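You operate a simulated robot arm through the tools that you are given. There is no shell and no other tool. Be economical: measure what you need, move in short steps, check, and stop when the job is done.

You run a simulated two-armed robot. Do the job below in one go: nothing can be reset, and whatever is moved stays where it is left.

TASK
Hook up the upper rod by the air card and cycle it.
Fine: blue and white air couplers in before the red air valve opens; run the rod out and home; shut the valve at the end; leave the other couplers in. Where these are worked on the way, their far stop is far enough and under half their travel is too little: red air valve.

It is judged by the outcome, as a careful person would: the job done as asked, and still so three seconds after it is handed in. It fails if anything else is knocked over, pushed out of place, dropped, spilled or broken.

THE ROBOT
Two 7-joint arms with fingered hands on one trunk, on a base that drives. Base frame: it is fixed to the floor where the robot stands at the start and does not move with it; the origin is under the middle of the robot, x ahead of it, y to its left, z up. Units: m, rad, N and s.
The left shoulder is at the start at [0.04, 0.146, 1.216], the right one opposite. With the tool pointing down near the work surface each hand reaches from about 0.3 to 0.72 m from the robot's upright axis, wherever it stands, measured 20 degrees to its own side. Places, roughly: blue air coupler (3x3x7 cm) [0.5, -0.2, 0.9]; cushion dial by port 2 [0.8, 0, 0.9]; cushion dial by port 4 [0.6, 0, 0.9]; flow dial by port 1 [0.9, 0, 0.9]; flow dial by port 3 [0.7, 0, 0.9]; red air valve [1.3, -0.2, 1.1]; regulator dial [1.1, -0.2, 1.1]; slide flow dial [0.1, -1.9, 0.6]; slide rocker [0.2, -1.9, 0.6]; slide valve [0, -1.9, 0.7]; white air coupler (3x3x7 cm) [0.4, -0.2, 0.9]; yellow oiler dial [1, -0.2, 1.1]. Payload 4 kg a hand.
The TCP of each hand is the grasp point between the finger pads, 0.026 m short of the fingertips. In the tool frame z runs along the fingers and y along their closing line. The gripper opens to 0.148 m. The gripper's body begins 0.073 m behind the TCP. The gripper is a hand of 3 fingers: y runs from the thumb to the fingers, the wrist lies at [0, 0, -0.224] in the tool frame, and closing takes about 1.5 s.
Orientation is that of the tool frame in the base frame, as a unit quaternion [x, y, z, w]. With the fingers straight down and closing along the base's y, the tool's x points along the base's -x, its y along +y and its z along -z.

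THE INTERFACE
- The arms move only by the tool drive_tool. It takes "left_plan", "right_plan" or both (then of equal length, played together; a hand with none holds still); each is a list of rows, each a list of 6 numbers: the shift along the tool's x, y, z in m, then the turn, a rotation vector about the tool's x, y, z in rad. In form: [[x, y, z, ax, ay, az], ...]. A call has 1 to 20 rows; each row shifts and turns the commanded pose from where the row before left it, along the tool's axes as they then stand. "left_jaw" and "right_jaw" are, for a hand that has rows, the closure, from 0 (fully open) to 1 (shut), set as the call begins (left out, the last holds). Each row takes 0.2 s and may step no farther than 0.05 m and 0.15 rad from the row before; otherwise, or with a gripper value out of range, the whole call is refused. Where a pose cannot be reached the arm comes as near as it can. A force on the tool above 40 N (or 10 N above the force at the start of the call, whichever is more), or a blocked arm, ends the call early, and 0.2 s more pass. Each finger travels about 0.108 m/s and halts on what it meets, pressing with about 24 N; the grip force reading is that of the motor and also rises with nothing between the fingers. The clock runs only during rows and for 0.2 s after the last one: add rows that do not move to give the fingers time. The reply holds the time, the measured pose of the TCP, the force on the tool along the base axes, the opening and the grip force, in the units named above and with some noise, with the torque about the TCP (base axes, N m) and any sound that the robot's microphone picked up, and new pictures: "show" is both (left out), scene, wrist or none (wrist: the cameras of the hands that moved).
- Cameras (640 x 400 px; columns grow to the right, rows downward): "scene" is now at [0.0907, -0.0252, 1.4167]; the picture's right is [-0.26, -0.96, 0.00], its down [-0.85, 0.23, -0.47] and it looks along [0.45, -0.12, -0.88] (base axes); focal length 214 px, centre (320, 200). "left" rides on the left gripper at [-0.068, -0.039, -0.09] in its tool frame; the picture's right is [0.50, -0.87, 0.00], its down [0.66, 0.38, -0.65] and it looks along [0.57, 0.33, 0.76] (tool axes); focal length 222 px, centre (320, 200). "right" rides on the right gripper at [0.068, -0.039, -0.09] in its tool frame; the picture's right is [0.50, 0.87, 0.00], its down [-0.66, 0.38, -0.65] and it looks along [-0.57, 0.33, 0.76] (tool axes); focal length 222 px, centre (320, 200). There is no depth. A picture from a camera that has moved, and an enlarged one, comes with that camera's place and axes in the base frame and with its lens. The place of the scene camera against the robot may be out by one fixed shift of up to 0.025 m in any direction.
- slide_trunk(by): slides the trunk up (or, below 0, down) by that many m; the arms and the scene camera ride with it, the base frame stays. It gives what a move gives, with no picture.
- drive_base(legs): drives the robot by 1 to 6 legs, each [ahead, left, turn to the left] in m, m and rad, along the robot's own axes; the way and the turn of a leg run together, so that a leg with both is an arc; at most 1.5 m and 3.142 rad a leg. The arms and the cameras ride along, it lands a little off, and it stops where it bumps. It gives what a move gives, and a new picture of the scene camera.
- preshape(shape, hand): the hand has 3 fingers and takes this shape, open, in about a second: jaw (thumb against the fingers, like two jaws); tri (thumb and two fingers); tip (a fingertip pinch); poke (one finger out to press); point (the index stretched); flat (the hand flat); cup (the hand cupped); fist (a fist). The gripper value then closes the fingers along that shape, each until it touches; the sizes above hold for jaw. It gives what a move gives, with no picture.
- aim_head(pan, tilt): turns the head with the scene camera to pan (to the left, within 1.501 rad either way) and tilt (down, from -0.506 to 1.204), counted from straight ahead of the robot. It gives what a move gives, and a new picture of the scene camera.
- close_up(camera, box): a new picture of the part [left, top, right, bottom] of that camera's present view, enlarged. The clock stands still meanwhile.
- job_done(): hands the job in; it is judged then, once.

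Go step by step. Nothing tells you exact positions but the pictures and the camera data: compare them with the known pose of the tool, close in by small moves and look again before you grip or let go. The budget is 120 turns and 260 pictures, counting those below and the enlarged ones. Unless the task says otherwise, let go and move clear before handing in, and close with one line.

The tools are called after "Call:" as a command line: name --argument value ..., lists and objects as JSON in quotes. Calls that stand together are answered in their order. drive_tool: Moves the arms, as the interface text tells. Its arguments: {"type":"object","properties":{"left_plan":{"type":"array","items":{"type":"array","items":{"type":"number"}}},"left_jaw":{"type":"number"},"right_plan":{"type":"array","items":{"type":"array","items":{"type":"number"}}},"right_jaw":{"type":"number"},"show":{"type":"string","enum":["both","scene","wrist","none"]}},"required":[]} The other tools are called the same way: slide_trunk (by) slides the trunk up or down; preshape (shape, hand) gives the hand a shape; drive_base (legs) drives the base; aim_head (pan, tilt) turns the head that bears the scene camera; close_up (camera, box) takes an enlarged picture of a part of a camera's view; job_done () hands the job in.

At the start:

```text
time_s: 0.0
left_tcp_pos: [0.0432, 0.2325, 0.3514]
left_orientation: [0.811, 0.582, 0.051, 0.036]
left_force: [0.7, 0.7, -0.2]
left_moment: [0.02, -0.03, -0.02]
left_gripper_width: 0.1477
left_grip_force: 0.1
left_shape: jaw
right_tcp_pos: [0.3712, -0.2573, 1.1397]
right_orientation: [0.0, 1.0, 0.001, 0.0]
right_force: [0.0, -0.2, 0.2]
right_moment: [-0.03, 0.01, 0.0]
right_gripper_width: 0.1475
right_grip_force: 0.0
right_shape: jaw
trunk travel left (down, up): [-0.387, 0.119]
robot x, y, heading: [0.0019, 0.0006, -0.001]
head pan, tilt: [-0.267, 1.086]
```

scene: 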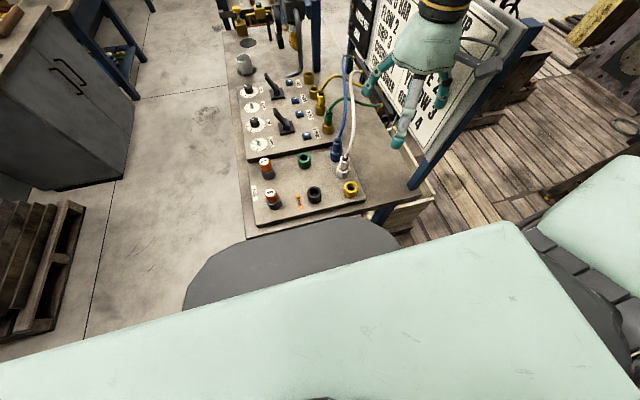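
right: 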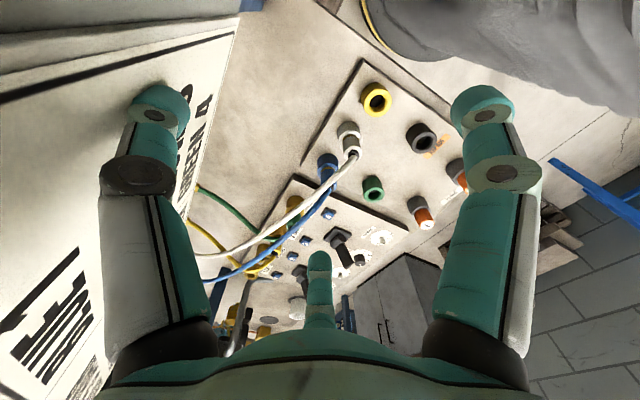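
left: 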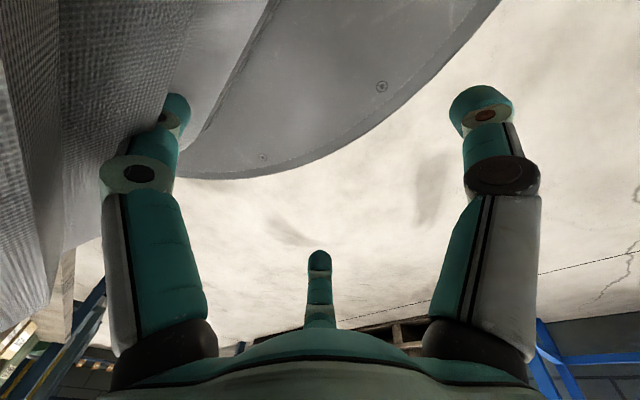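

I see a bench with a coupler panel in front, a dial panel behind it and a card board on the right. I'll look at the card and the panel first.

Call:
close_up --camera "scene" --box '[220, 60, 400, 230]'

Call:
aim_head --pan -0.3 --tilt 0.5

```text
2.35 times, centred on (310, 145) of scene
camera zoom: at [0.0907, -0.0252, 1.4167], right [-0.26, -0.96, 0.0], down [-0.85, 0.23, -0.47], along [0.45, -0.12, -0.88], focal length 505 px, centre (344, 329)
```

zoom: 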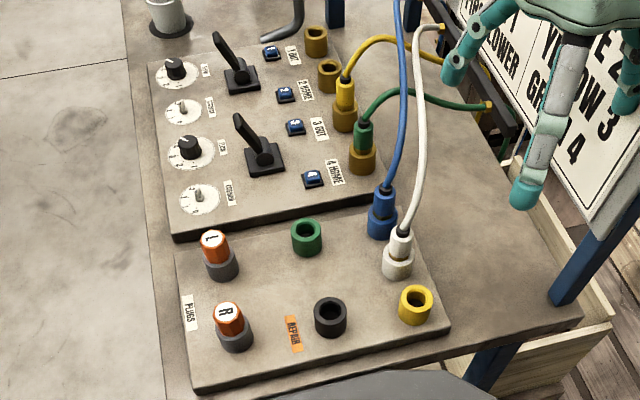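

```text
time_s: 1.0
left_tcp_pos: [0.0435, 0.2315, 0.3515]
left_orientation: [0.811, 0.582, 0.049, 0.036]
left_force: [-0.3, -1.0, -0.5]
left_moment: [0.01, -0.02, 0.0]
left_gripper_width: 0.1479
left_grip_force: 0.2
left_shape: jaw
right_tcp_pos: [0.3708, -0.2568, 1.1406]
right_orientation: [0.001, 1.0, 0.001, 0.0]
right_force: [-0.8, -0.3, -0.6]
right_moment: [0.01, -0.01, -0.03]
right_gripper_width: 0.148
right_grip_force: 0.1
right_shape: jaw
trunk travel left (down, up): [-0.387, 0.119]
robot x, y, heading: [0.0018, -0.0005, 0.002]
head pan, tilt: [-0.3, 0.499]
camera scene: at [0.1158, -0.0351, 1.4634], right [-0.3, -0.96, 0.0], down [-0.46, 0.14, -0.88], along [0.84, -0.26, -0.48], focal length 214 px, centre (320, 200)
```

scene: 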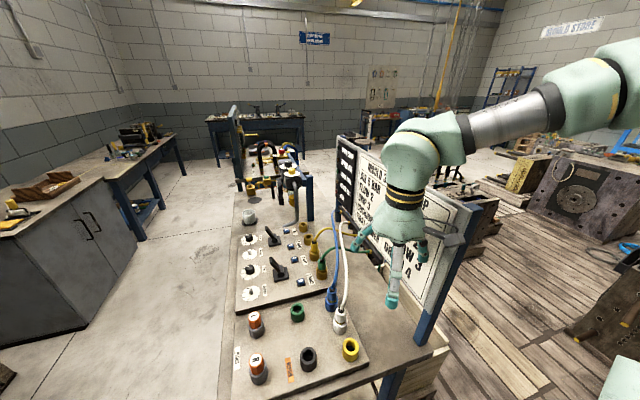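

The right arm hides the card. I'll shift it to the left and up, then look again.

Call:
drive_tool --right_plan '[[0, 0.05, 0, 0, 0, 0], [0, 0.05, 0, 0, 0, 0], [0, 0.05, 0, 0, 0, 0], [0, 0.05, 0, 0, 0, 0], [0, 0.05, 0, 0, 0, 0], [0, 0.05, 0, 0, 0, 0]]' --show "scene"

Call:
close_up --camera "scene" --box '[320, 120, 500, 280]'

Call:
close_up --camera "scene" --box '[220, 110, 330, 220]'

```text
time_s: 2.4
left_tcp_pos: [0.0431, 0.2309, 0.3521]
left_orientation: [0.81, 0.583, 0.049, 0.035]
left_force: [-1.1, 0.7, 0.8]
left_moment: [-0.01, 0.01, 0.02]
left_gripper_width: 0.1481
left_grip_force: 0.1
left_shape: jaw
right_tcp_pos: [0.3702, -0.116, 1.1389]
right_orientation: [0.001, 1.0, 0.002, 0.0]
right_force: [0.2, -1.1, 0.3]
right_moment: [-0.02, 0.0, 0.0]
right_gripper_width: 0.1481
right_grip_force: 0.1
right_shape: jaw
right hand out of reach, approached as far as the arm can: row 3, 4, 5, 6
trunk travel left (down, up): [-0.387, 0.119]
robot x, y, heading: [-0.0025, 0.0025, -0.002]
head pan, tilt: [-0.3, 0.499]
camera scene: at [0.1168, -0.0353, 1.4634], right [-0.3, -0.96, 0.0], down [-0.46, 0.14, -0.88], along [0.84, -0.26, -0.48], focal length 214 px, centre (320, 200)
```

scene: 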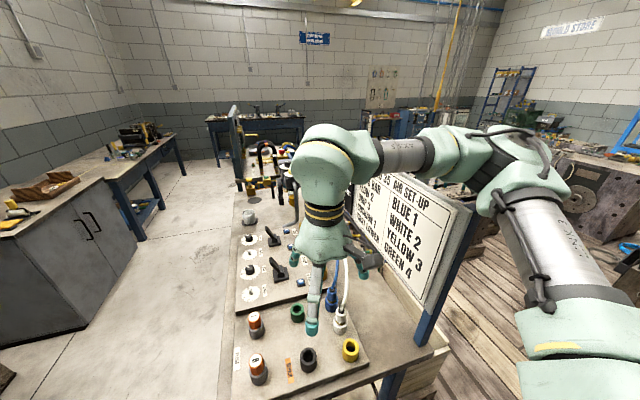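

```text
2.50 times, centred on (410, 200) of scene
camera zoom: at [0.1168, -0.0353, 1.4634], right [-0.3, -0.96, 0.0], down [-0.46, 0.14, -0.88], along [0.84, -0.26, -0.48], focal length 536 px, centre (95, 200)
```

zoom: 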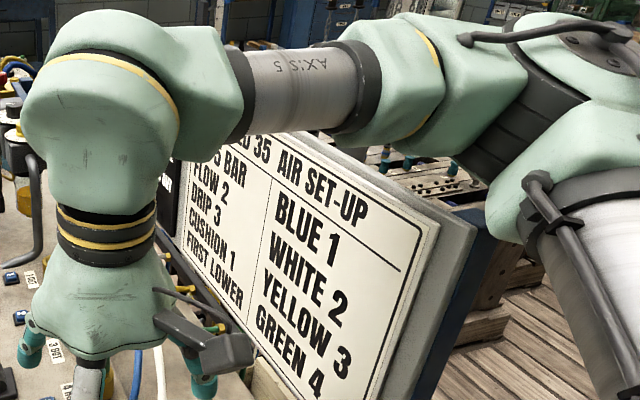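

```text
3.64 times, centred on (275, 165) of scene
camera zoom: at [0.1168, -0.0353, 1.4634], right [-0.3, -0.96, 0.0], down [-0.46, 0.14, -0.88], along [0.84, -0.26, -0.48], focal length 780 px, centre (484, 327)
```

zoom: 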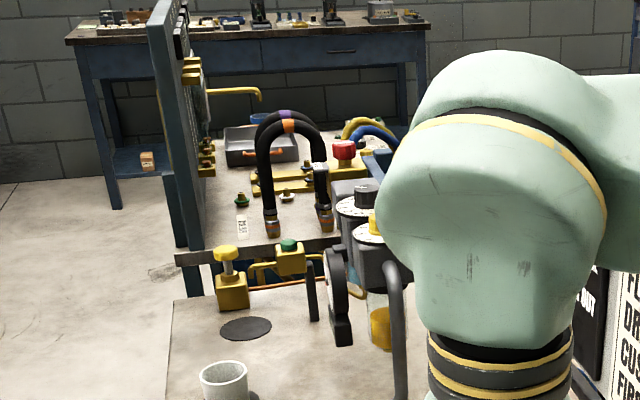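

The card reads BLUE 1, WHITE 2, YELLOW 3 and GREEN 4, with settings on the left. I'll clear the arm to the right and read the rest.

Call:
drive_tool --right_plan '[[0, -0.05, -0.02, 0, 0, 0], [0, -0.05, -0.02, 0, 0, 0], [0, -0.05, -0.02, 0, 0, 0], [0, -0.05, -0.02, 0, 0, 0], [0, -0.05, -0.02, 0, 0, 0], [0.02, -0.05, 0, 0, 0, 0], [0.02, -0.05, 0, 0, 0, 0], [0.02, -0.05, 0, 0, 0, 0], [0.02, -0.05, 0, 0, 0, 0], [0.02, -0.05, 0, 0, 0, 0], [0.02, -0.05, 0, 0, 0, 0]]' --show "scene"

Call:
close_up --camera "scene" --box '[320, 120, 480, 280]'

Call:
close_up --camera "scene" --box '[220, 110, 380, 220]'

```text
refused: row 1 steps farther than a row can; nothing moved
```

```text
2.50 times, centred on (400, 200) of scene
camera zoom: at [0.1168, -0.0353, 1.4634], right [-0.3, -0.96, 0.0], down [-0.46, 0.14, -0.88], along [0.84, -0.26, -0.48], focal length 536 px, centre (120, 200)
```

zoom: 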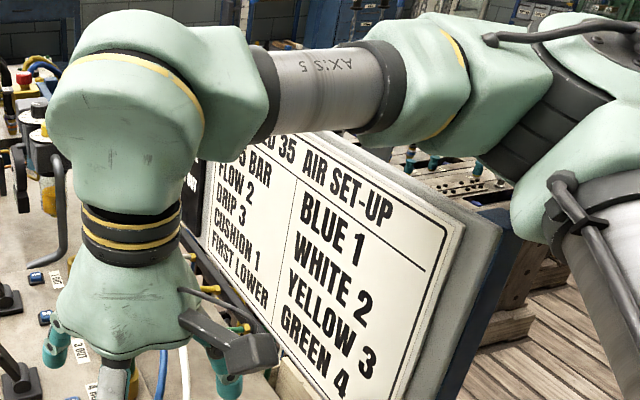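

```text
3.64 times, centred on (300, 165) of scene
camera zoom: at [0.1168, -0.0353, 1.4634], right [-0.3, -0.96, 0.0], down [-0.46, 0.14, -0.88], along [0.84, -0.26, -0.48], focal length 780 px, centre (393, 327)
```

zoom: 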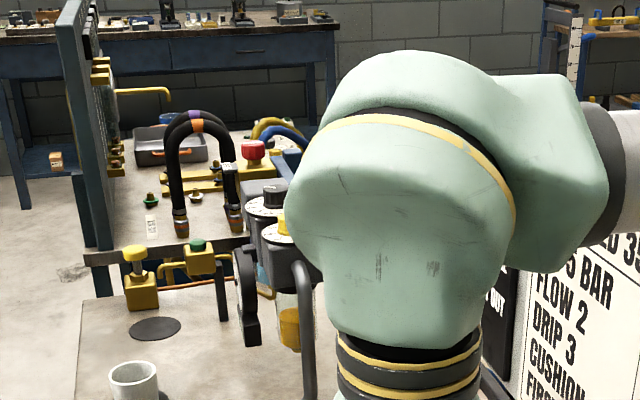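

Step size was too large; repeating with smaller steps.

Call:
drive_tool --right_plan '[[0, -0.045, -0.02, 0, 0, 0], [0, -0.045, -0.02, 0, 0, 0], [0, -0.045, -0.02, 0, 0, 0], [0, -0.045, -0.02, 0, 0, 0], [0, -0.045, -0.02, 0, 0, 0], [0.02, -0.045, 0, 0, 0, 0], [0.02, -0.045, 0, 0, 0, 0], [0.02, -0.045, 0, 0, 0, 0], [0.02, -0.045, 0, 0, 0, 0], [0.02, -0.045, 0, 0, 0, 0], [0.02, -0.045, 0, 0, 0, 0]]' --show "scene"

Call:
close_up --camera "scene" --box '[320, 120, 480, 280]'

Call:
close_up --camera "scene" --box '[220, 110, 380, 220]'

```text
time_s: 3.4
left_tcp_pos: [0.0426, 0.2345, 0.3496]
left_orientation: [0.81, 0.584, 0.047, 0.038]
left_force: [0.3, -1.2, 1.4]
left_moment: [0.04, 0.01, -0.01]
left_gripper_width: 0.1479
left_grip_force: 0.2
left_shape: jaw
right_tcp_pos: [0.3685, -0.2771, 1.2211]
right_orientation: [-0.007, 1.0, 0.005, -0.003]
right_force: [-1.4, 25.3, -1.3]
right_moment: [0.14, -0.01, -0.13]
right_gripper_width: 0.1469
right_grip_force: 0.0
right_shape: jaw
trunk travel left (down, up): [-0.387, 0.119]
robot x, y, heading: [-0.0005, 0.0021, 0.004]
head pan, tilt: [-0.3, 0.499]
stopped in row 5 (right hand): the force on the tool passed its limit (the readings are from after the stop); the commanded pose is now the measured one
camera scene: at [0.1161, -0.0255, 1.4636], right [-0.29, -0.96, 0.01], down [-0.46, 0.13, -0.88], along [0.84, -0.26, -0.48], focal length 214 px, centre (320, 200)
```

scene: 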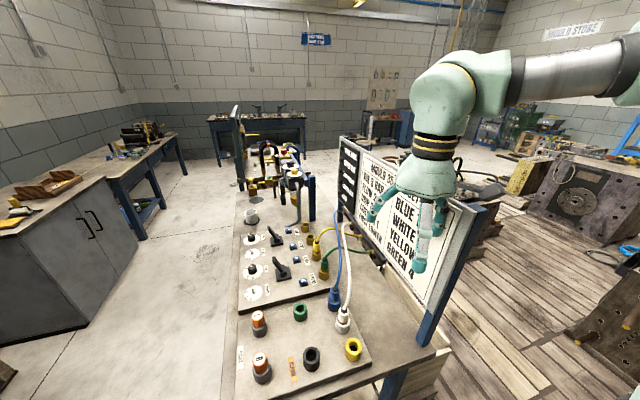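

```text
2.50 times, centred on (400, 200) of scene
camera zoom: at [0.1161, -0.0255, 1.4636], right [-0.29, -0.96, 0.01], down [-0.46, 0.13, -0.88], along [0.84, -0.26, -0.48], focal length 536 px, centre (120, 200)
```

zoom: 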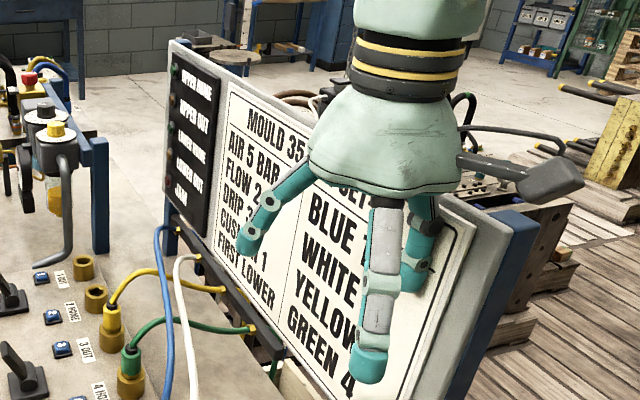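

```text
3.64 times, centred on (300, 165) of scene
camera zoom: at [0.1161, -0.0255, 1.4636], right [-0.29, -0.96, 0.01], down [-0.46, 0.13, -0.88], along [0.84, -0.26, -0.48], focal length 780 px, centre (393, 327)
```

zoom: 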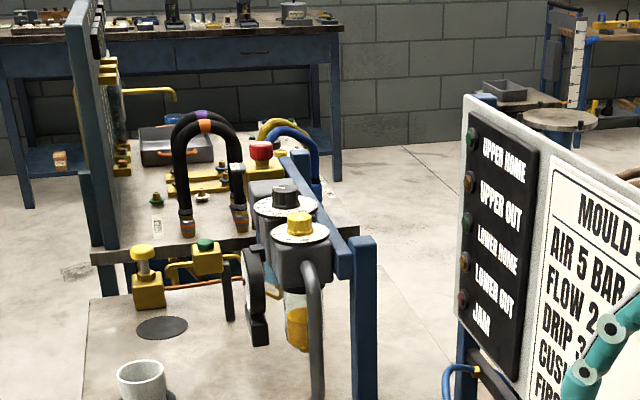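

The card says MOULD 35 AIR SET-UP, and there is a lamp board: upper home/out, lower home/out. The hand brushed the board's side, so I'll back off left and look closely at the ports.

Call:
drive_tool --right_plan '[[0, 0.04, 0, 0, 0, 0], [0, 0.04, 0, 0, 0, 0], [0.03, 0, -0.03, 0, 0, 0]]' --show "both"

Call:
aim_head --pan -0.25 --tilt 0.85

Call:
close_up --camera "scene" --box '[225, 60, 385, 160]'

Call:
close_up --camera "scene" --box '[225, 140, 385, 240]'

```text
time_s: 4.2
left_tcp_pos: [0.0432, 0.2316, 0.3516]
left_orientation: [0.81, 0.583, 0.052, 0.037]
left_force: [-0.3, -0.6, -0.1]
left_moment: [-0.03, -0.04, 0.01]
left_gripper_width: 0.1478
left_grip_force: 0.1
left_shape: jaw
right_tcp_pos: [0.3333, -0.2092, 1.2506]
right_orientation: [-0.004, 1.0, 0.007, 0.0]
right_force: [-1.0, -0.3, 0.2]
right_moment: [0.02, -0.04, 0.0]
right_gripper_width: 0.1478
right_grip_force: 0.0
right_shape: jaw
trunk travel left (down, up): [-0.387, 0.119]
robot x, y, heading: [-0.0007, 0.0007, 0.006]
head pan, tilt: [-0.3, 0.499]
camera scene: at [0.1124, -0.0364, 1.4638], right [-0.29, -0.96, 0.0], down [-0.46, 0.14, -0.88], along [0.84, -0.26, -0.48], focal length 214 px, centre (320, 200)
camera right: at [0.2662, -0.2504, 1.3407], right [-0.51, 0.86, 0.01], down [0.65, 0.38, 0.66], along [0.56, 0.34, -0.75], focal length 222 px, centre (320, 200)
```

scene: 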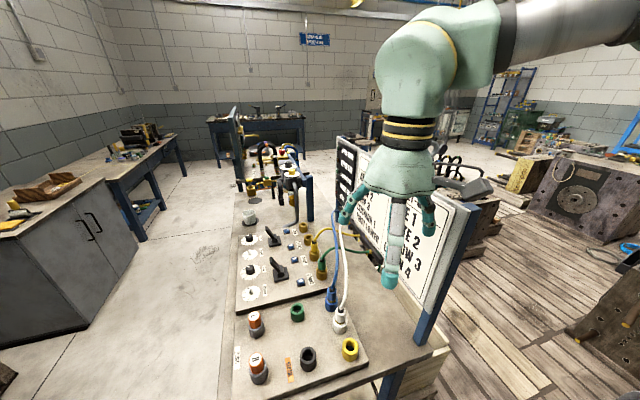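
right: 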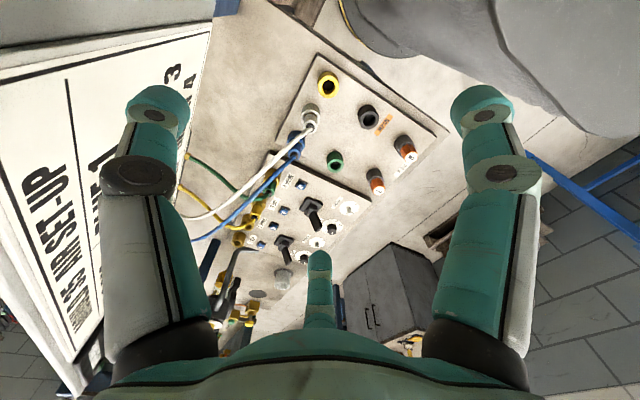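

```text
time_s: 5.1
left_tcp_pos: [0.0449, 0.2325, 0.3517]
left_orientation: [0.809, 0.584, 0.05, 0.037]
left_force: [0.2, 0.0, 0.2]
left_moment: [-0.01, 0.02, 0.05]
left_gripper_width: 0.1475
left_grip_force: 0.0
left_shape: jaw
right_tcp_pos: [0.3382, -0.2074, 1.2489]
right_orientation: [-0.006, 1.0, 0.006, -0.002]
right_force: [-0.6, -0.7, 0.8]
right_moment: [0.01, 0.01, 0.02]
right_gripper_width: 0.1478
right_grip_force: 0.1
right_shape: jaw
trunk travel left (down, up): [-0.387, 0.119]
robot x, y, heading: [-0.0042, 0.0008, 0.003]
head pan, tilt: [-0.25, 0.85]
camera scene: at [0.1054, -0.0269, 1.4336], right [-0.25, -0.97, 0.0], down [-0.73, 0.18, -0.66], along [0.64, -0.16, -0.75], focal length 214 px, centre (320, 200)
```

scene: 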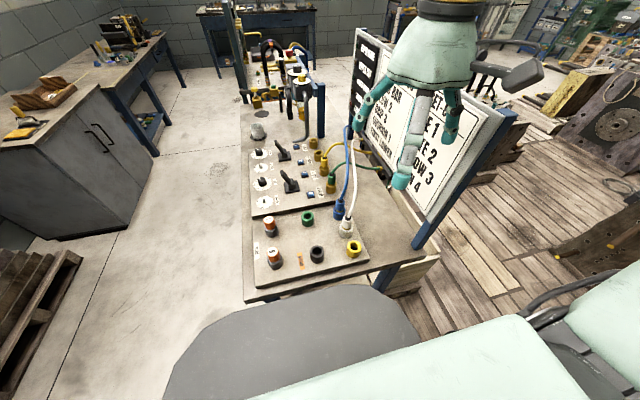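

```text
4.00 times, centred on (305, 110) of scene
camera zoom: at [0.1054, -0.0269, 1.4336], right [-0.25, -0.97, 0.0], down [-0.73, 0.18, -0.66], along [0.64, -0.16, -0.75], focal length 858 px, centre (380, 560)
```

zoom: 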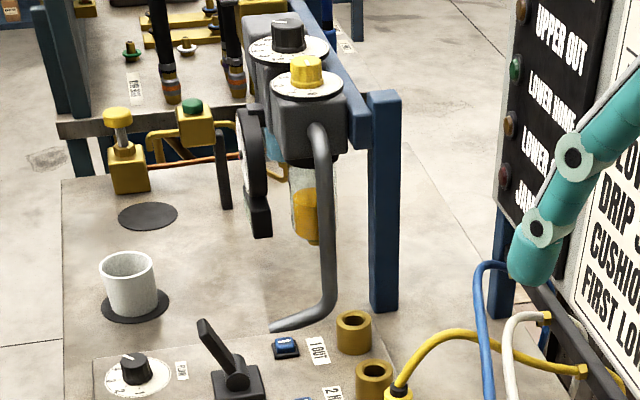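

```text
4.00 times, centred on (305, 190) of scene
camera zoom: at [0.1054, -0.0269, 1.4336], right [-0.25, -0.97, 0.0], down [-0.73, 0.18, -0.66], along [0.64, -0.16, -0.75], focal length 858 px, centre (380, 240)
```

zoom: 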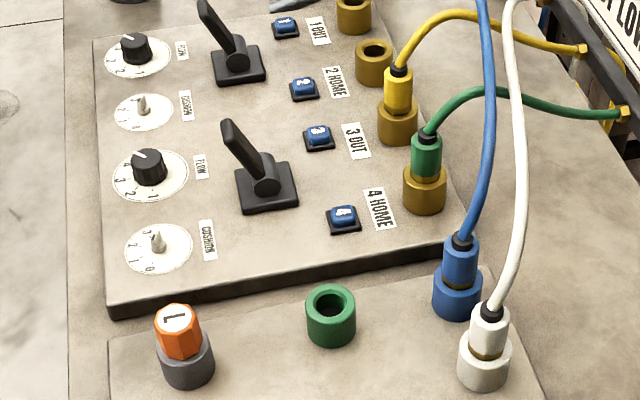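

Ports 1 and 2 (brass, empty) are near x≈0.85 and 0.77 at y≈-0.185; blue is parked at about (0.48,-0.18) and white at about (0.42,-0.18). Before going near anything I'll check how the fingers close.

Call:
drive_tool --right_plan '[[0, 0, 0, 0, 0, 0], [0, 0, 0, 0, 0, 0], [0, 0, 0, 0, 0, 0], [0, 0, 0, 0, 0, 0]]' --right_jaw 0.6 --show "both"

Call:
close_up --camera "scene" --box '[340, 0, 520, 200]'

```text
time_s: 6.1
left_tcp_pos: [0.0428, 0.2327, 0.3514]
left_orientation: [0.81, 0.583, 0.051, 0.035]
left_force: [-0.2, 0.0, -0.1]
left_moment: [0.0, -0.02, -0.01]
left_gripper_width: 0.148
left_grip_force: 0.1
left_shape: jaw
right_tcp_pos: [0.336, -0.2082, 1.249]
right_orientation: [-0.005, 1.0, 0.008, -0.002]
right_force: [-0.3, -0.2, -0.4]
right_moment: [-0.02, -0.01, 0.01]
right_gripper_width: 0.0596
right_grip_force: 0.1
right_shape: jaw
trunk travel left (down, up): [-0.387, 0.119]
robot x, y, heading: [0.0003, 0.0008, 0.003]
head pan, tilt: [-0.25, 0.85]
camera scene: at [0.1047, -0.0272, 1.4335], right [-0.25, -0.97, 0.0], down [-0.73, 0.18, -0.66], along [0.64, -0.16, -0.75], focal length 214 px, centre (320, 200)
camera right: at [0.2695, -0.249, 1.3402], right [-0.51, 0.86, 0.01], down [0.65, 0.38, 0.66], along [0.56, 0.34, -0.75], focal length 222 px, centre (320, 200)
```

scene: 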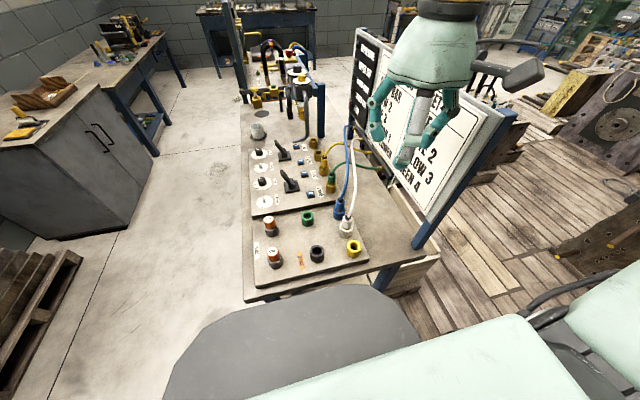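
right: 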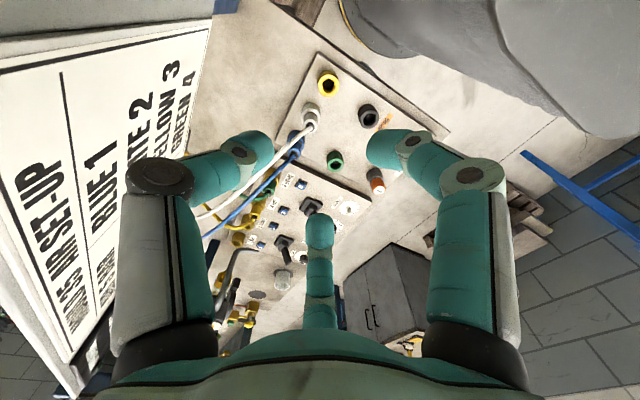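

```text
2.00 times, centred on (430, 100) of scene
camera zoom: at [0.1047, -0.0272, 1.4335], right [-0.25, -0.97, 0.0], down [-0.73, 0.18, -0.66], along [0.64, -0.16, -0.75], focal length 429 px, centre (100, 400)
```

zoom: 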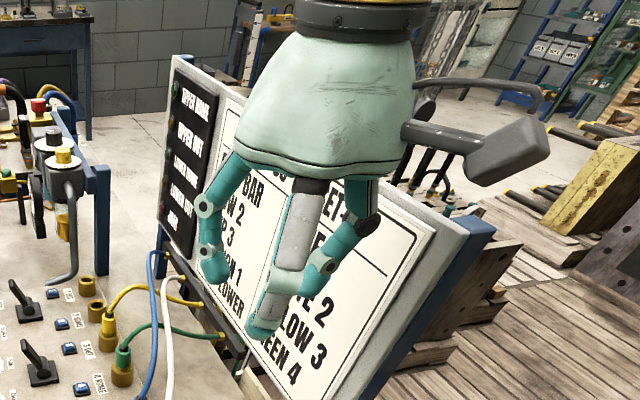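

The three fingers close radially, which suits the round couplers. I'll check how the base stands against the bench, to plan the reach to the ports.

Call:
aim_head --pan 0.35 --tilt 1.2

Call:
aim_head --pan 0.1 --tilt 0.55

Call:
close_up --camera "scene" --box '[300, 100, 480, 220]'

```text
time_s: 7.1
left_tcp_pos: [0.0443, 0.231, 0.3503]
left_orientation: [0.81, 0.584, 0.049, 0.037]
left_force: [0.0, 0.4, 0.4]
left_moment: [0.0, -0.02, 0.0]
left_gripper_width: 0.1478
left_grip_force: 0.1
left_shape: jaw
right_tcp_pos: [0.3375, -0.2072, 1.2503]
right_orientation: [-0.005, 1.0, 0.007, -0.002]
right_force: [-0.3, 0.1, 0.1]
right_moment: [0.0, 0.0, -0.04]
right_gripper_width: 0.0595
right_grip_force: 0.0
right_shape: jaw
trunk travel left (down, up): [-0.387, 0.119]
robot x, y, heading: [-0.0003, -0.0024, 0.003]
head pan, tilt: [0.351, 1.201]
camera scene: at [0.0814, 0.0112, 1.4099], right [0.34, -0.94, 0.0], down [-0.87, -0.32, -0.36], along [0.34, 0.13, -0.93], focal length 214 px, centre (320, 200)
```

scene: 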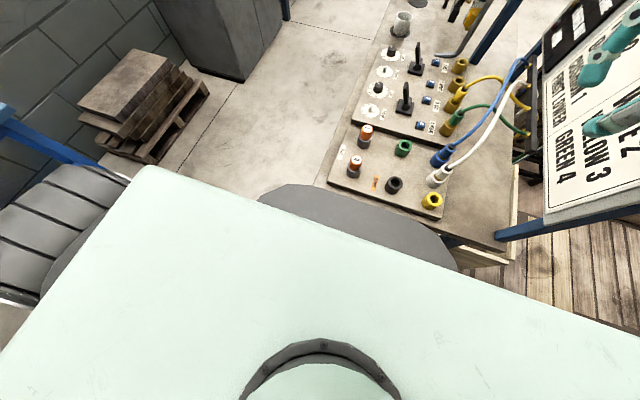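

```text
time_s: 8.1
left_tcp_pos: [0.0428, 0.2318, 0.3515]
left_orientation: [0.81, 0.584, 0.049, 0.036]
left_force: [0.0, -0.6, -0.7]
left_moment: [0.0, -0.01, -0.05]
left_gripper_width: 0.1479
left_grip_force: 0.2
left_shape: jaw
right_tcp_pos: [0.3359, -0.2087, 1.2499]
right_orientation: [-0.005, 1.0, 0.008, -0.002]
right_force: [0.1, -0.8, 0.6]
right_moment: [-0.01, 0.0, -0.02]
right_gripper_width: 0.0595
right_grip_force: 0.1
right_shape: jaw
trunk travel left (down, up): [-0.387, 0.119]
robot x, y, heading: [-0.0003, 0.0018, 0.003]
head pan, tilt: [0.099, 0.55]
camera scene: at [0.1182, 0.0011, 1.4589], right [0.1, -0.99, 0.0], down [-0.52, -0.05, -0.85], along [0.85, 0.09, -0.52], focal length 214 px, centre (320, 200)
```

scene: 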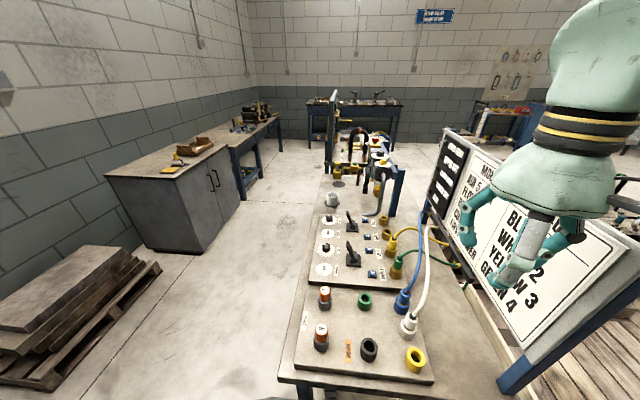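

```text
3.33 times, centred on (390, 160) of scene
camera zoom: at [0.1182, 0.0011, 1.4589], right [0.1, -0.99, 0.0], down [-0.52, -0.05, -0.85], along [0.85, 0.09, -0.52], focal length 715 px, centre (87, 333)
```

zoom: 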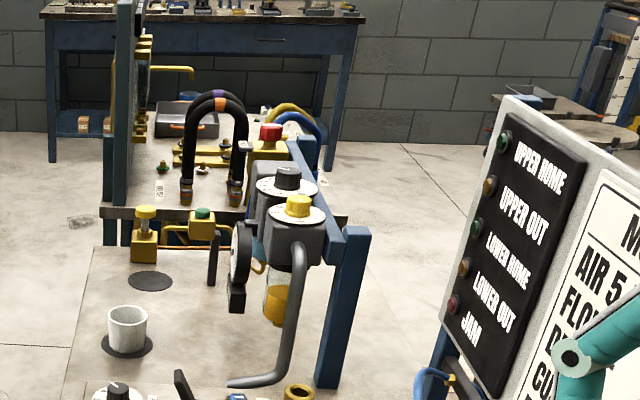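

Plan: work from the open left side of the bench, facing it, because ports, levers and valve are all in reach there. I'll back off, go left and ahead, then turn right.

Call:
drive_base --legs '[[-0.15, 0, 0], [0, 0.8, 0], [0.85, 0, 0], [0, 0, -1.571]]'

Call:
aim_head --pan 0 --tilt 0.75

```text
time_s: 21.3
left_tcp_pos: [0.9332, 0.7827, 0.3507]
left_orientation: [0.989, -0.133, 0.011, 0.06]
left_force: [-0.5, 0.2, 0.3]
left_moment: [0.01, 0.0, 0.05]
left_gripper_width: 0.1478
left_grip_force: 0.0
left_shape: jaw
right_tcp_pos: [0.5097, 0.4662, 1.2499]
right_orientation: [0.683, 0.73, 0.006, 0.003]
right_force: [0.1, 0.4, 0.3]
right_moment: [0.02, 0.0, 0.0]
right_gripper_width: 0.0595
right_grip_force: 0.1
right_shape: jaw
trunk travel left (down, up): [-0.387, 0.119]
robot x, y, heading: [0.7006, 0.8167, -1.514]
head pan, tilt: [0.099, 0.55]
camera scene: at [0.7225, 0.6964, 1.459], right [-0.99, -0.16, 0.0], down [-0.08, 0.52, -0.85], along [0.13, -0.84, -0.52], focal length 214 px, centre (320, 200)
```

scene: 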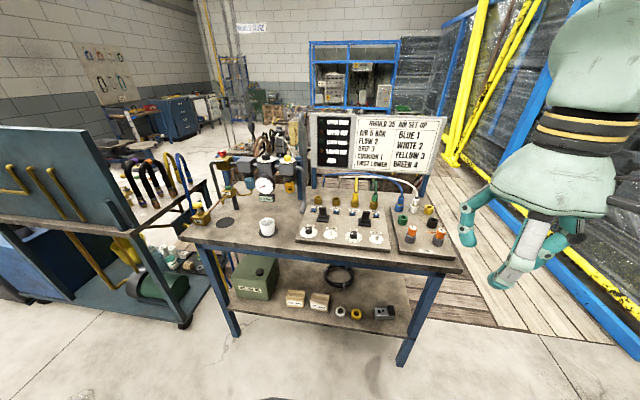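

```text
time_s: 22.0
left_tcp_pos: [0.9316, 0.7829, 0.3512]
left_orientation: [0.989, -0.133, 0.012, 0.061]
left_force: [-0.3, -0.2, 0.2]
left_moment: [0.03, -0.04, -0.02]
left_gripper_width: 0.1479
left_grip_force: 0.2
left_shape: jaw
right_tcp_pos: [0.5096, 0.4667, 1.25]
right_orientation: [0.683, 0.73, 0.006, 0.003]
right_force: [0.2, 0.3, 0.3]
right_moment: [0.02, 0.03, -0.02]
right_gripper_width: 0.0594
right_grip_force: 0.0
right_shape: jaw
trunk travel left (down, up): [-0.387, 0.119]
robot x, y, heading: [0.6969, 0.8159, -1.519]
head pan, tilt: [0.0, 0.75]
camera scene: at [0.7133, 0.7024, 1.4416], right [-1.0, -0.06, 0.0], down [-0.04, 0.68, -0.73], along [0.04, -0.73, -0.68], focal length 214 px, centre (320, 200)
```

scene: 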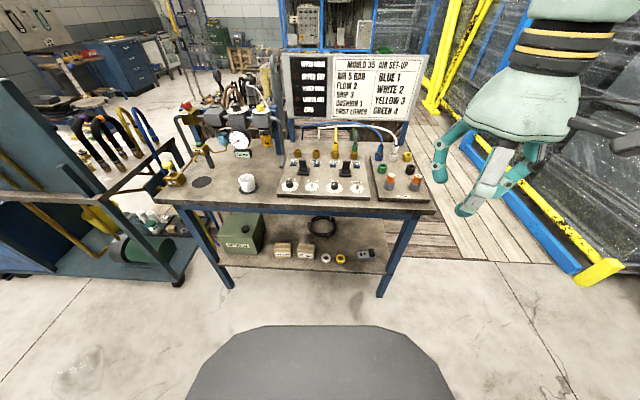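

This is a good stance with everything in view. I'll find how far my own base sticks out by raising the trunk a little and watching the parallax.

Call:
slide_trunk --by 0.1

Call:
aim_head --pan 0.001 --tilt 0.75

Call:
close_up --camera "scene" --box '[260, 40, 440, 210]'

Call:
close_up --camera "scene" --box '[80, 60, 300, 210]'

```text
time_s: 23.3
left_tcp_pos: [0.9324, 0.7834, 0.4521]
left_orientation: [0.989, -0.133, 0.012, 0.061]
left_force: [-0.5, -0.5, 0.5]
left_moment: [0.0, 0.01, 0.0]
left_gripper_width: 0.1478
left_grip_force: 0.1
left_shape: jaw
right_tcp_pos: [0.5094, 0.4659, 1.3483]
right_orientation: [0.684, 0.73, 0.006, 0.004]
right_force: [-0.3, 0.1, 0.8]
right_moment: [-0.01, 0.02, -0.01]
right_gripper_width: 0.0594
right_grip_force: 0.0
right_shape: jaw
trunk travel left (down, up): [-0.487, 0.019]
robot x, y, heading: [0.6984, 0.8163, -1.512]
head pan, tilt: [0.0, 0.75]
```

```text
time_s: 23.9
left_tcp_pos: [0.932, 0.7826, 0.4526]
left_orientation: [0.989, -0.132, 0.011, 0.06]
left_force: [0.2, 0.1, -0.7]
left_moment: [0.02, 0.0, 0.02]
left_gripper_width: 0.1479
left_grip_force: 0.1
left_shape: jaw
right_tcp_pos: [0.5103, 0.4666, 1.3501]
right_orientation: [0.684, 0.73, 0.006, 0.004]
right_force: [-0.3, -0.3, -0.4]
right_moment: [0.0, 0.01, 0.01]
right_gripper_width: 0.0596
right_grip_force: 0.0
right_shape: jaw
trunk travel left (down, up): [-0.487, 0.019]
robot x, y, heading: [0.6994, 0.8141, -1.512]
head pan, tilt: [0.002, 0.75]
camera scene: at [0.7134, 0.7024, 1.5423], right [-1.0, -0.06, 0.0], down [-0.04, 0.68, -0.73], along [0.04, -0.73, -0.68], focal length 214 px, centre (320, 200)
```

scene: 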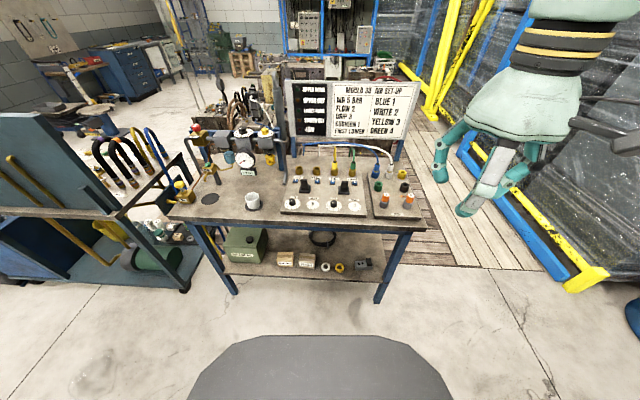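

```text
2.35 times, centred on (350, 125) of scene
camera zoom: at [0.7134, 0.7024, 1.5423], right [-1.0, -0.06, 0.0], down [-0.04, 0.68, -0.73], along [0.04, -0.73, -0.68], focal length 505 px, centre (249, 376)
```

zoom: 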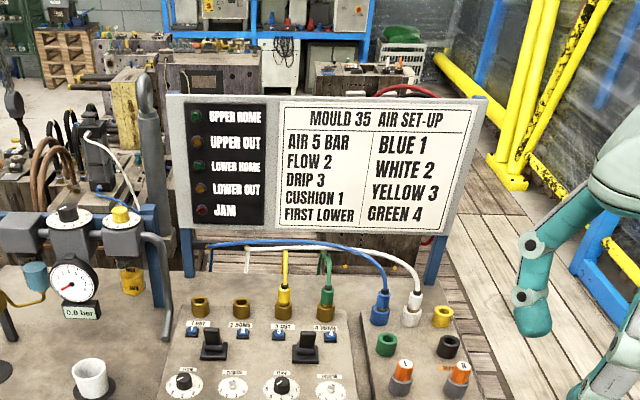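

```text
2.67 times, centred on (190, 135) of scene
camera zoom: at [0.7134, 0.7024, 1.5423], right [-1.0, -0.06, 0.0], down [-0.04, 0.68, -0.73], along [0.04, -0.73, -0.68], focal length 572 px, centre (667, 373)
```

zoom: 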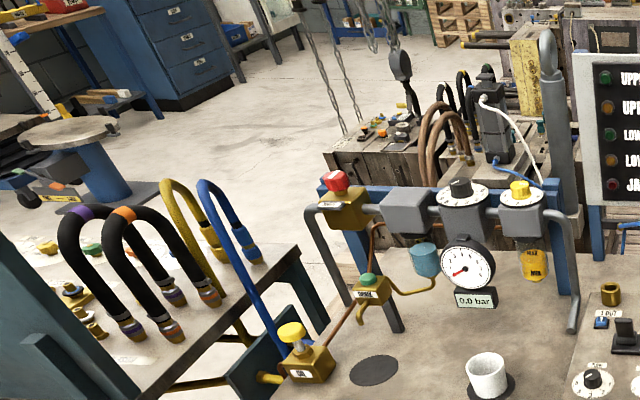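

The card is clear now: the upper rod takes blue→1 and white→2, and yellow/green are already in 3/4. I'll drive closer to the bench and square up.

Call:
slide_trunk --by -0.08

Call:
drive_base --legs '[[0.12, 0, -0.058], [0.1, 0, 0]]'

Call:
aim_head --pan 0 --tilt 0.95

Call:
close_up --camera "scene" --box '[240, 40, 420, 160]'

```text
time_s: 25.1
left_tcp_pos: [0.9321, 0.7836, 0.3709]
left_orientation: [0.989, -0.132, 0.011, 0.061]
left_force: [-0.3, 1.0, -0.5]
left_moment: [-0.01, 0.01, 0.0]
left_gripper_width: 0.148
left_grip_force: 0.0
left_shape: jaw
right_tcp_pos: [0.5095, 0.4662, 1.2703]
right_orientation: [0.684, 0.73, 0.006, 0.004]
right_force: [0.7, -0.1, 0.3]
right_moment: [0.02, 0.01, 0.0]
right_gripper_width: 0.0596
right_grip_force: 0.1
right_shape: jaw
trunk travel left (down, up): [-0.407, 0.099]
robot x, y, heading: [0.6988, 0.816, -1.512]
head pan, tilt: [0.002, 0.75]
```

```text
time_s: 27.1
left_tcp_pos: [0.9342, 0.5516, 0.3715]
left_orientation: [0.985, -0.161, 0.009, 0.06]
left_force: [-1.0, -0.9, -0.1]
left_moment: [0.02, -0.02, 0.0]
left_gripper_width: 0.148
left_grip_force: 0.0
left_shape: jaw
right_tcp_pos: [0.4953, 0.2602, 1.2707]
right_orientation: [0.703, 0.711, 0.006, 0.004]
right_force: [-0.3, 0.6, -0.9]
right_moment: [-0.02, 0.02, -0.06]
right_gripper_width: 0.0597
right_grip_force: 0.0
right_shape: jaw
trunk travel left (down, up): [-0.407, 0.099]
robot x, y, heading: [0.7021, 0.5957, -1.567]
head pan, tilt: [0.002, 0.75]
camera scene: at [0.7114, 0.4842, 1.4619], right [-1.0, 0.0, 0.0], down [0.0, 0.68, -0.73], along [0.0, -0.73, -0.68], focal length 214 px, centre (320, 200)
```

scene: 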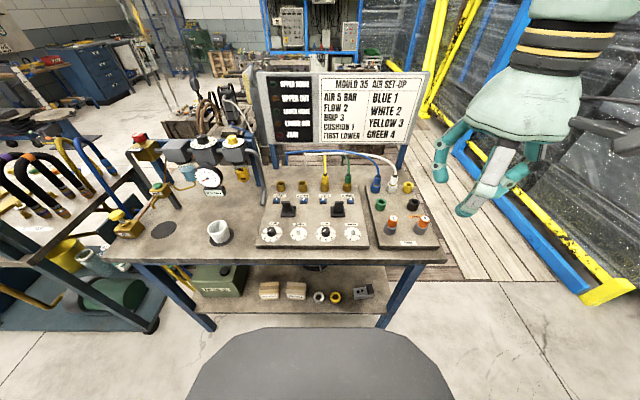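

```text
time_s: 27.8
left_tcp_pos: [0.9339, 0.5518, 0.3712]
left_orientation: [0.985, -0.16, 0.01, 0.06]
left_force: [-0.5, -0.5, -0.1]
left_moment: [0.05, 0.01, -0.02]
left_gripper_width: 0.148
left_grip_force: 0.2
left_shape: jaw
right_tcp_pos: [0.4949, 0.2574, 1.2687]
right_orientation: [0.703, 0.711, 0.006, 0.003]
right_force: [0.2, 0.5, 0.2]
right_moment: [0.04, 0.02, 0.0]
right_gripper_width: 0.0593
right_grip_force: 0.0
right_shape: jaw
trunk travel left (down, up): [-0.407, 0.099]
robot x, y, heading: [0.7017, 0.5976, -1.57]
head pan, tilt: [0.0, 0.949]
camera scene: at [0.7112, 0.4923, 1.4462], right [-1.0, 0.0, 0.0], down [0.0, 0.81, -0.58], along [0.0, -0.58, -0.81], focal length 214 px, centre (320, 200)
```

scene: 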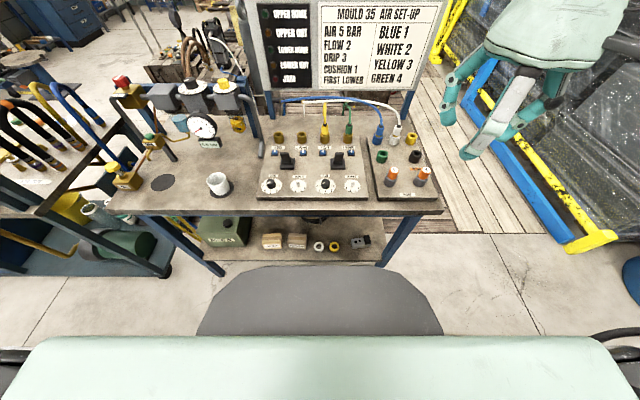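

```text
3.33 times, centred on (330, 100) of scene
camera zoom: at [0.7112, 0.4923, 1.4462], right [-1.0, 0.0, 0.0], down [0.0, 0.81, -0.58], along [0.0, -0.58, -0.81], focal length 715 px, centre (287, 533)
```

zoom: 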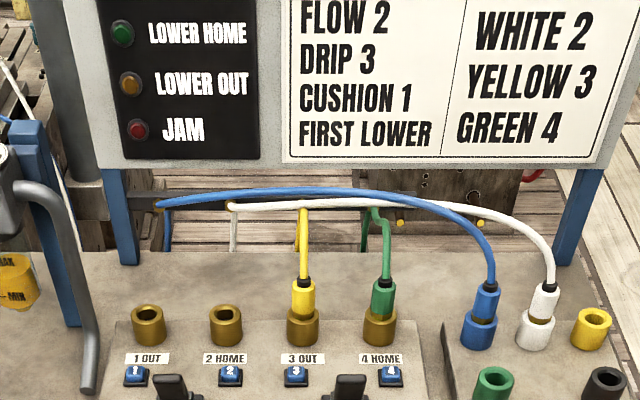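

Blue sits at about (0.49,-0.17), white at (0.43,-0.17), port 1 at (0.87,-0.175) and port 2 at (0.78,-0.175). I'll bring the right hand near and above blue, tilted 25° back and yawed so the hose leaves through a finger gap.

Call:
drive_tool --right_plan '[[-0.045, 0, 0.015, 0, 0, 0], [-0.045, 0, 0.015, 0, 0, 0], [-0.045, 0, 0.015, 0, 0, 0], [-0.045, 0, 0.015, 0, 0, 0], [-0.045, 0, 0.015, 0, 0, 0], [-0.045, 0, 0.015, 0, 0, 0], [-0.045, 0, 0.015, 0, 0, 0], [-0.045, 0, 0.015, 0, 0, 0], [0, 0, 0, 0, -0.145, 0], [0, 0, 0, 0, -0.145, 0], [0, 0, 0, 0, -0.145, 0], [0, 0, 0, 0, 0, 0.131], [0, 0, 0, 0, 0, 0.131], [0, 0, 0, 0, 0, 0.131], [0, 0, 0, 0, 0, 0.131], [0, 0, 0, 0, 0, 0.131], [0, 0, 0, 0, 0, 0.131]]' --right_jaw 0.35

Call:
close_up --camera "scene" --box '[240, 40, 480, 200]'

```text
time_s: 31.4
left_tcp_pos: [0.9351, 0.552, 0.3715]
left_orientation: [0.985, -0.161, 0.011, 0.059]
left_force: [-0.7, 0.2, 0.8]
left_moment: [0.03, -0.03, 0.02]
left_gripper_width: 0.148
left_grip_force: 0.1
left_shape: jaw
right_tcp_pos: [0.4942, 0.0555, 1.202]
right_orientation: [0.902, 0.375, -0.073, 0.2]
right_force: [-0.1, 0.0, -0.2]
right_moment: [0.01, 0.0, 0.01]
right_gripper_width: 0.0958
right_grip_force: 0.2
right_shape: jaw
right hand out of reach, approached as far as the arm can: row 5, 6, 7, 8
trunk travel left (down, up): [-0.407, 0.099]
robot x, y, heading: [0.7041, 0.5901, -1.57]
head pan, tilt: [0.0, 0.949]
camera scene: at [0.7089, 0.4915, 1.4461], right [-1.0, 0.0, 0.0], down [0.0, 0.81, -0.58], along [0.0, -0.58, -0.81], focal length 214 px, centre (320, 200)
camera right: at [0.5131, 0.1611, 1.2537], right [0.97, -0.23, 0.12], down [-0.21, -0.39, 0.9], along [-0.16, -0.89, -0.43], focal length 222 px, centre (320, 200)
```

scene: 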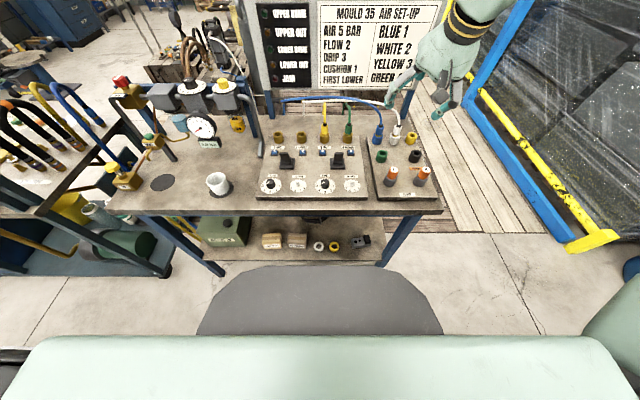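
right: 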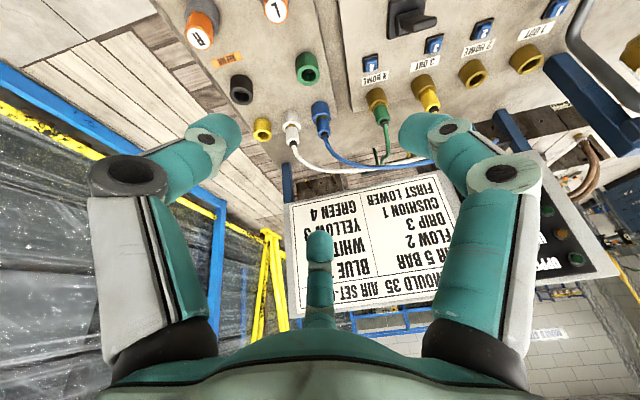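

```text
2.50 times, centred on (360, 120) of scene
camera zoom: at [0.7089, 0.4915, 1.4461], right [-1.0, 0.0, 0.0], down [0.0, 0.81, -0.58], along [0.0, -0.58, -0.81], focal length 536 px, centre (220, 400)
```

zoom: 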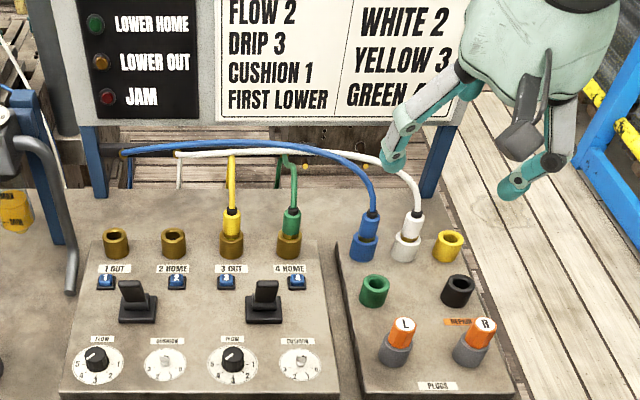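

I'll check the coupler position from the wrist camera, since the scene camera may be offset.

Call:
close_up --camera "right" --box '[220, 60, 460, 210]'

```text
2.67 times, centred on (340, 135) of right
camera zoom: at [0.5131, 0.1611, 1.2537], right [0.97, -0.23, 0.12], down [-0.21, -0.39, 0.9], along [-0.16, -0.89, -0.43], focal length 592 px, centre (267, 373)
```

zoom: 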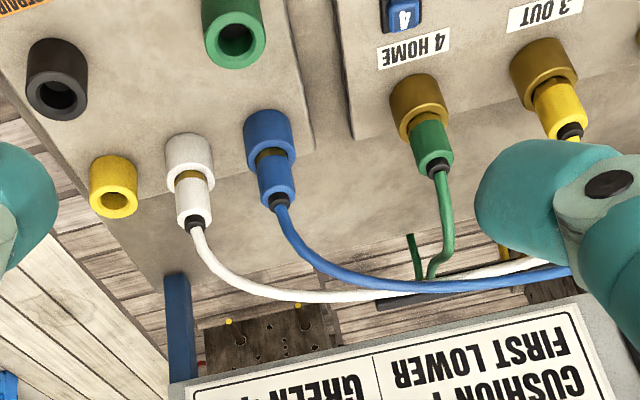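

Wrist view puts blue near (0.482,-0.147). Moving to 10 cm short of it along the tool axis.

Call:
drive_tool --right_plan '[[-0.0147, 0.0098, 0.0389, 0, 0, 0], [-0.0147, 0.0098, 0.0389, 0, 0, 0], [-0.0147, 0.0098, 0.0389, 0, 0, 0], [-0.0147, 0.0098, 0.0389, 0, 0, 0], [-0.0147, 0.0098, 0.0389, 0, 0, 0], [0, 0, 0, 0, 0, 0]]'

Call:
close_up --camera "scene" --box '[320, 60, 480, 180]'

```text
time_s: 32.8
left_tcp_pos: [0.9359, 0.5516, 0.3713]
left_orientation: [0.985, -0.161, 0.01, 0.06]
left_force: [0.9, 0.7, 0.5]
left_moment: [-0.01, 0.01, 0.03]
left_gripper_width: 0.1478
left_grip_force: 0.0
left_shape: jaw
right_tcp_pos: [0.4594, -0.0654, 1.0732]
right_orientation: [0.901, 0.376, -0.075, 0.202]
right_force: [0.7, -0.9, 1.0]
right_moment: [0.0, 0.03, 0.0]
right_gripper_width: 0.0958
right_grip_force: 0.1
right_shape: jaw
right hand out of reach, approached as far as the arm can: row 4, 5
trunk travel left (down, up): [-0.407, 0.099]
robot x, y, heading: [0.7024, 0.5957, -1.569]
head pan, tilt: [0.0, 0.949]
camera scene: at [0.7115, 0.4934, 1.4463], right [-1.0, 0.0, 0.0], down [0.0, 0.81, -0.58], along [0.0, -0.58, -0.81], focal length 214 px, centre (320, 200)
camera right: at [0.4771, 0.0409, 1.1249], right [0.97, -0.23, 0.12], down [-0.21, -0.39, 0.9], along [-0.15, -0.89, -0.42], focal length 222 px, centre (320, 200)
```

scene: 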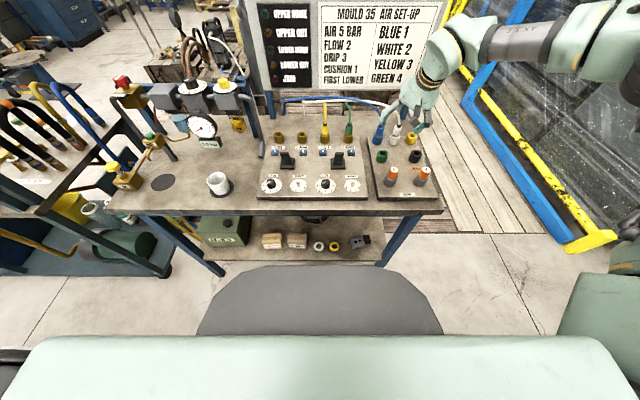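
right: 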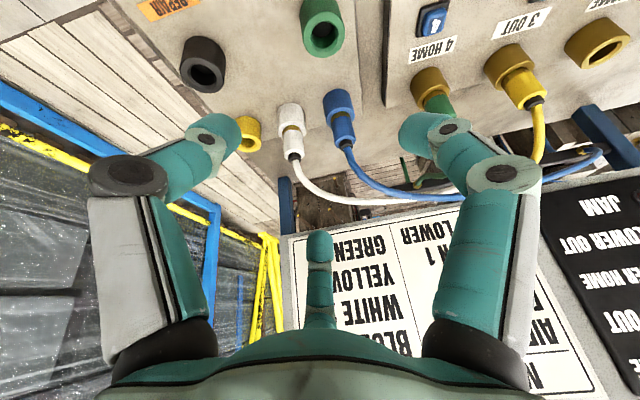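

```text
3.33 times, centred on (400, 120) of scene
camera zoom: at [0.7115, 0.4934, 1.4463], right [-1.0, 0.0, 0.0], down [0.0, 0.81, -0.58], along [0.0, -0.58, -0.81], focal length 715 px, centre (53, 467)
```

zoom: 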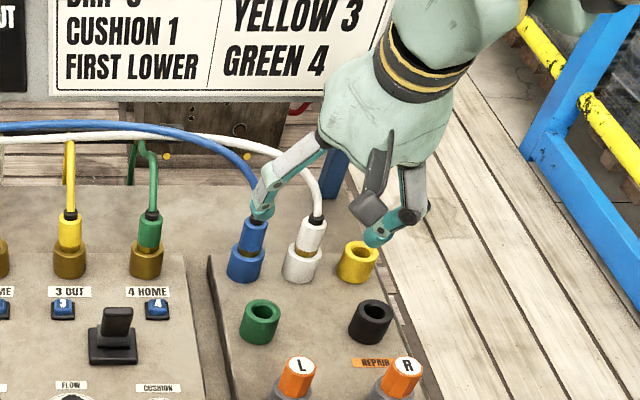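

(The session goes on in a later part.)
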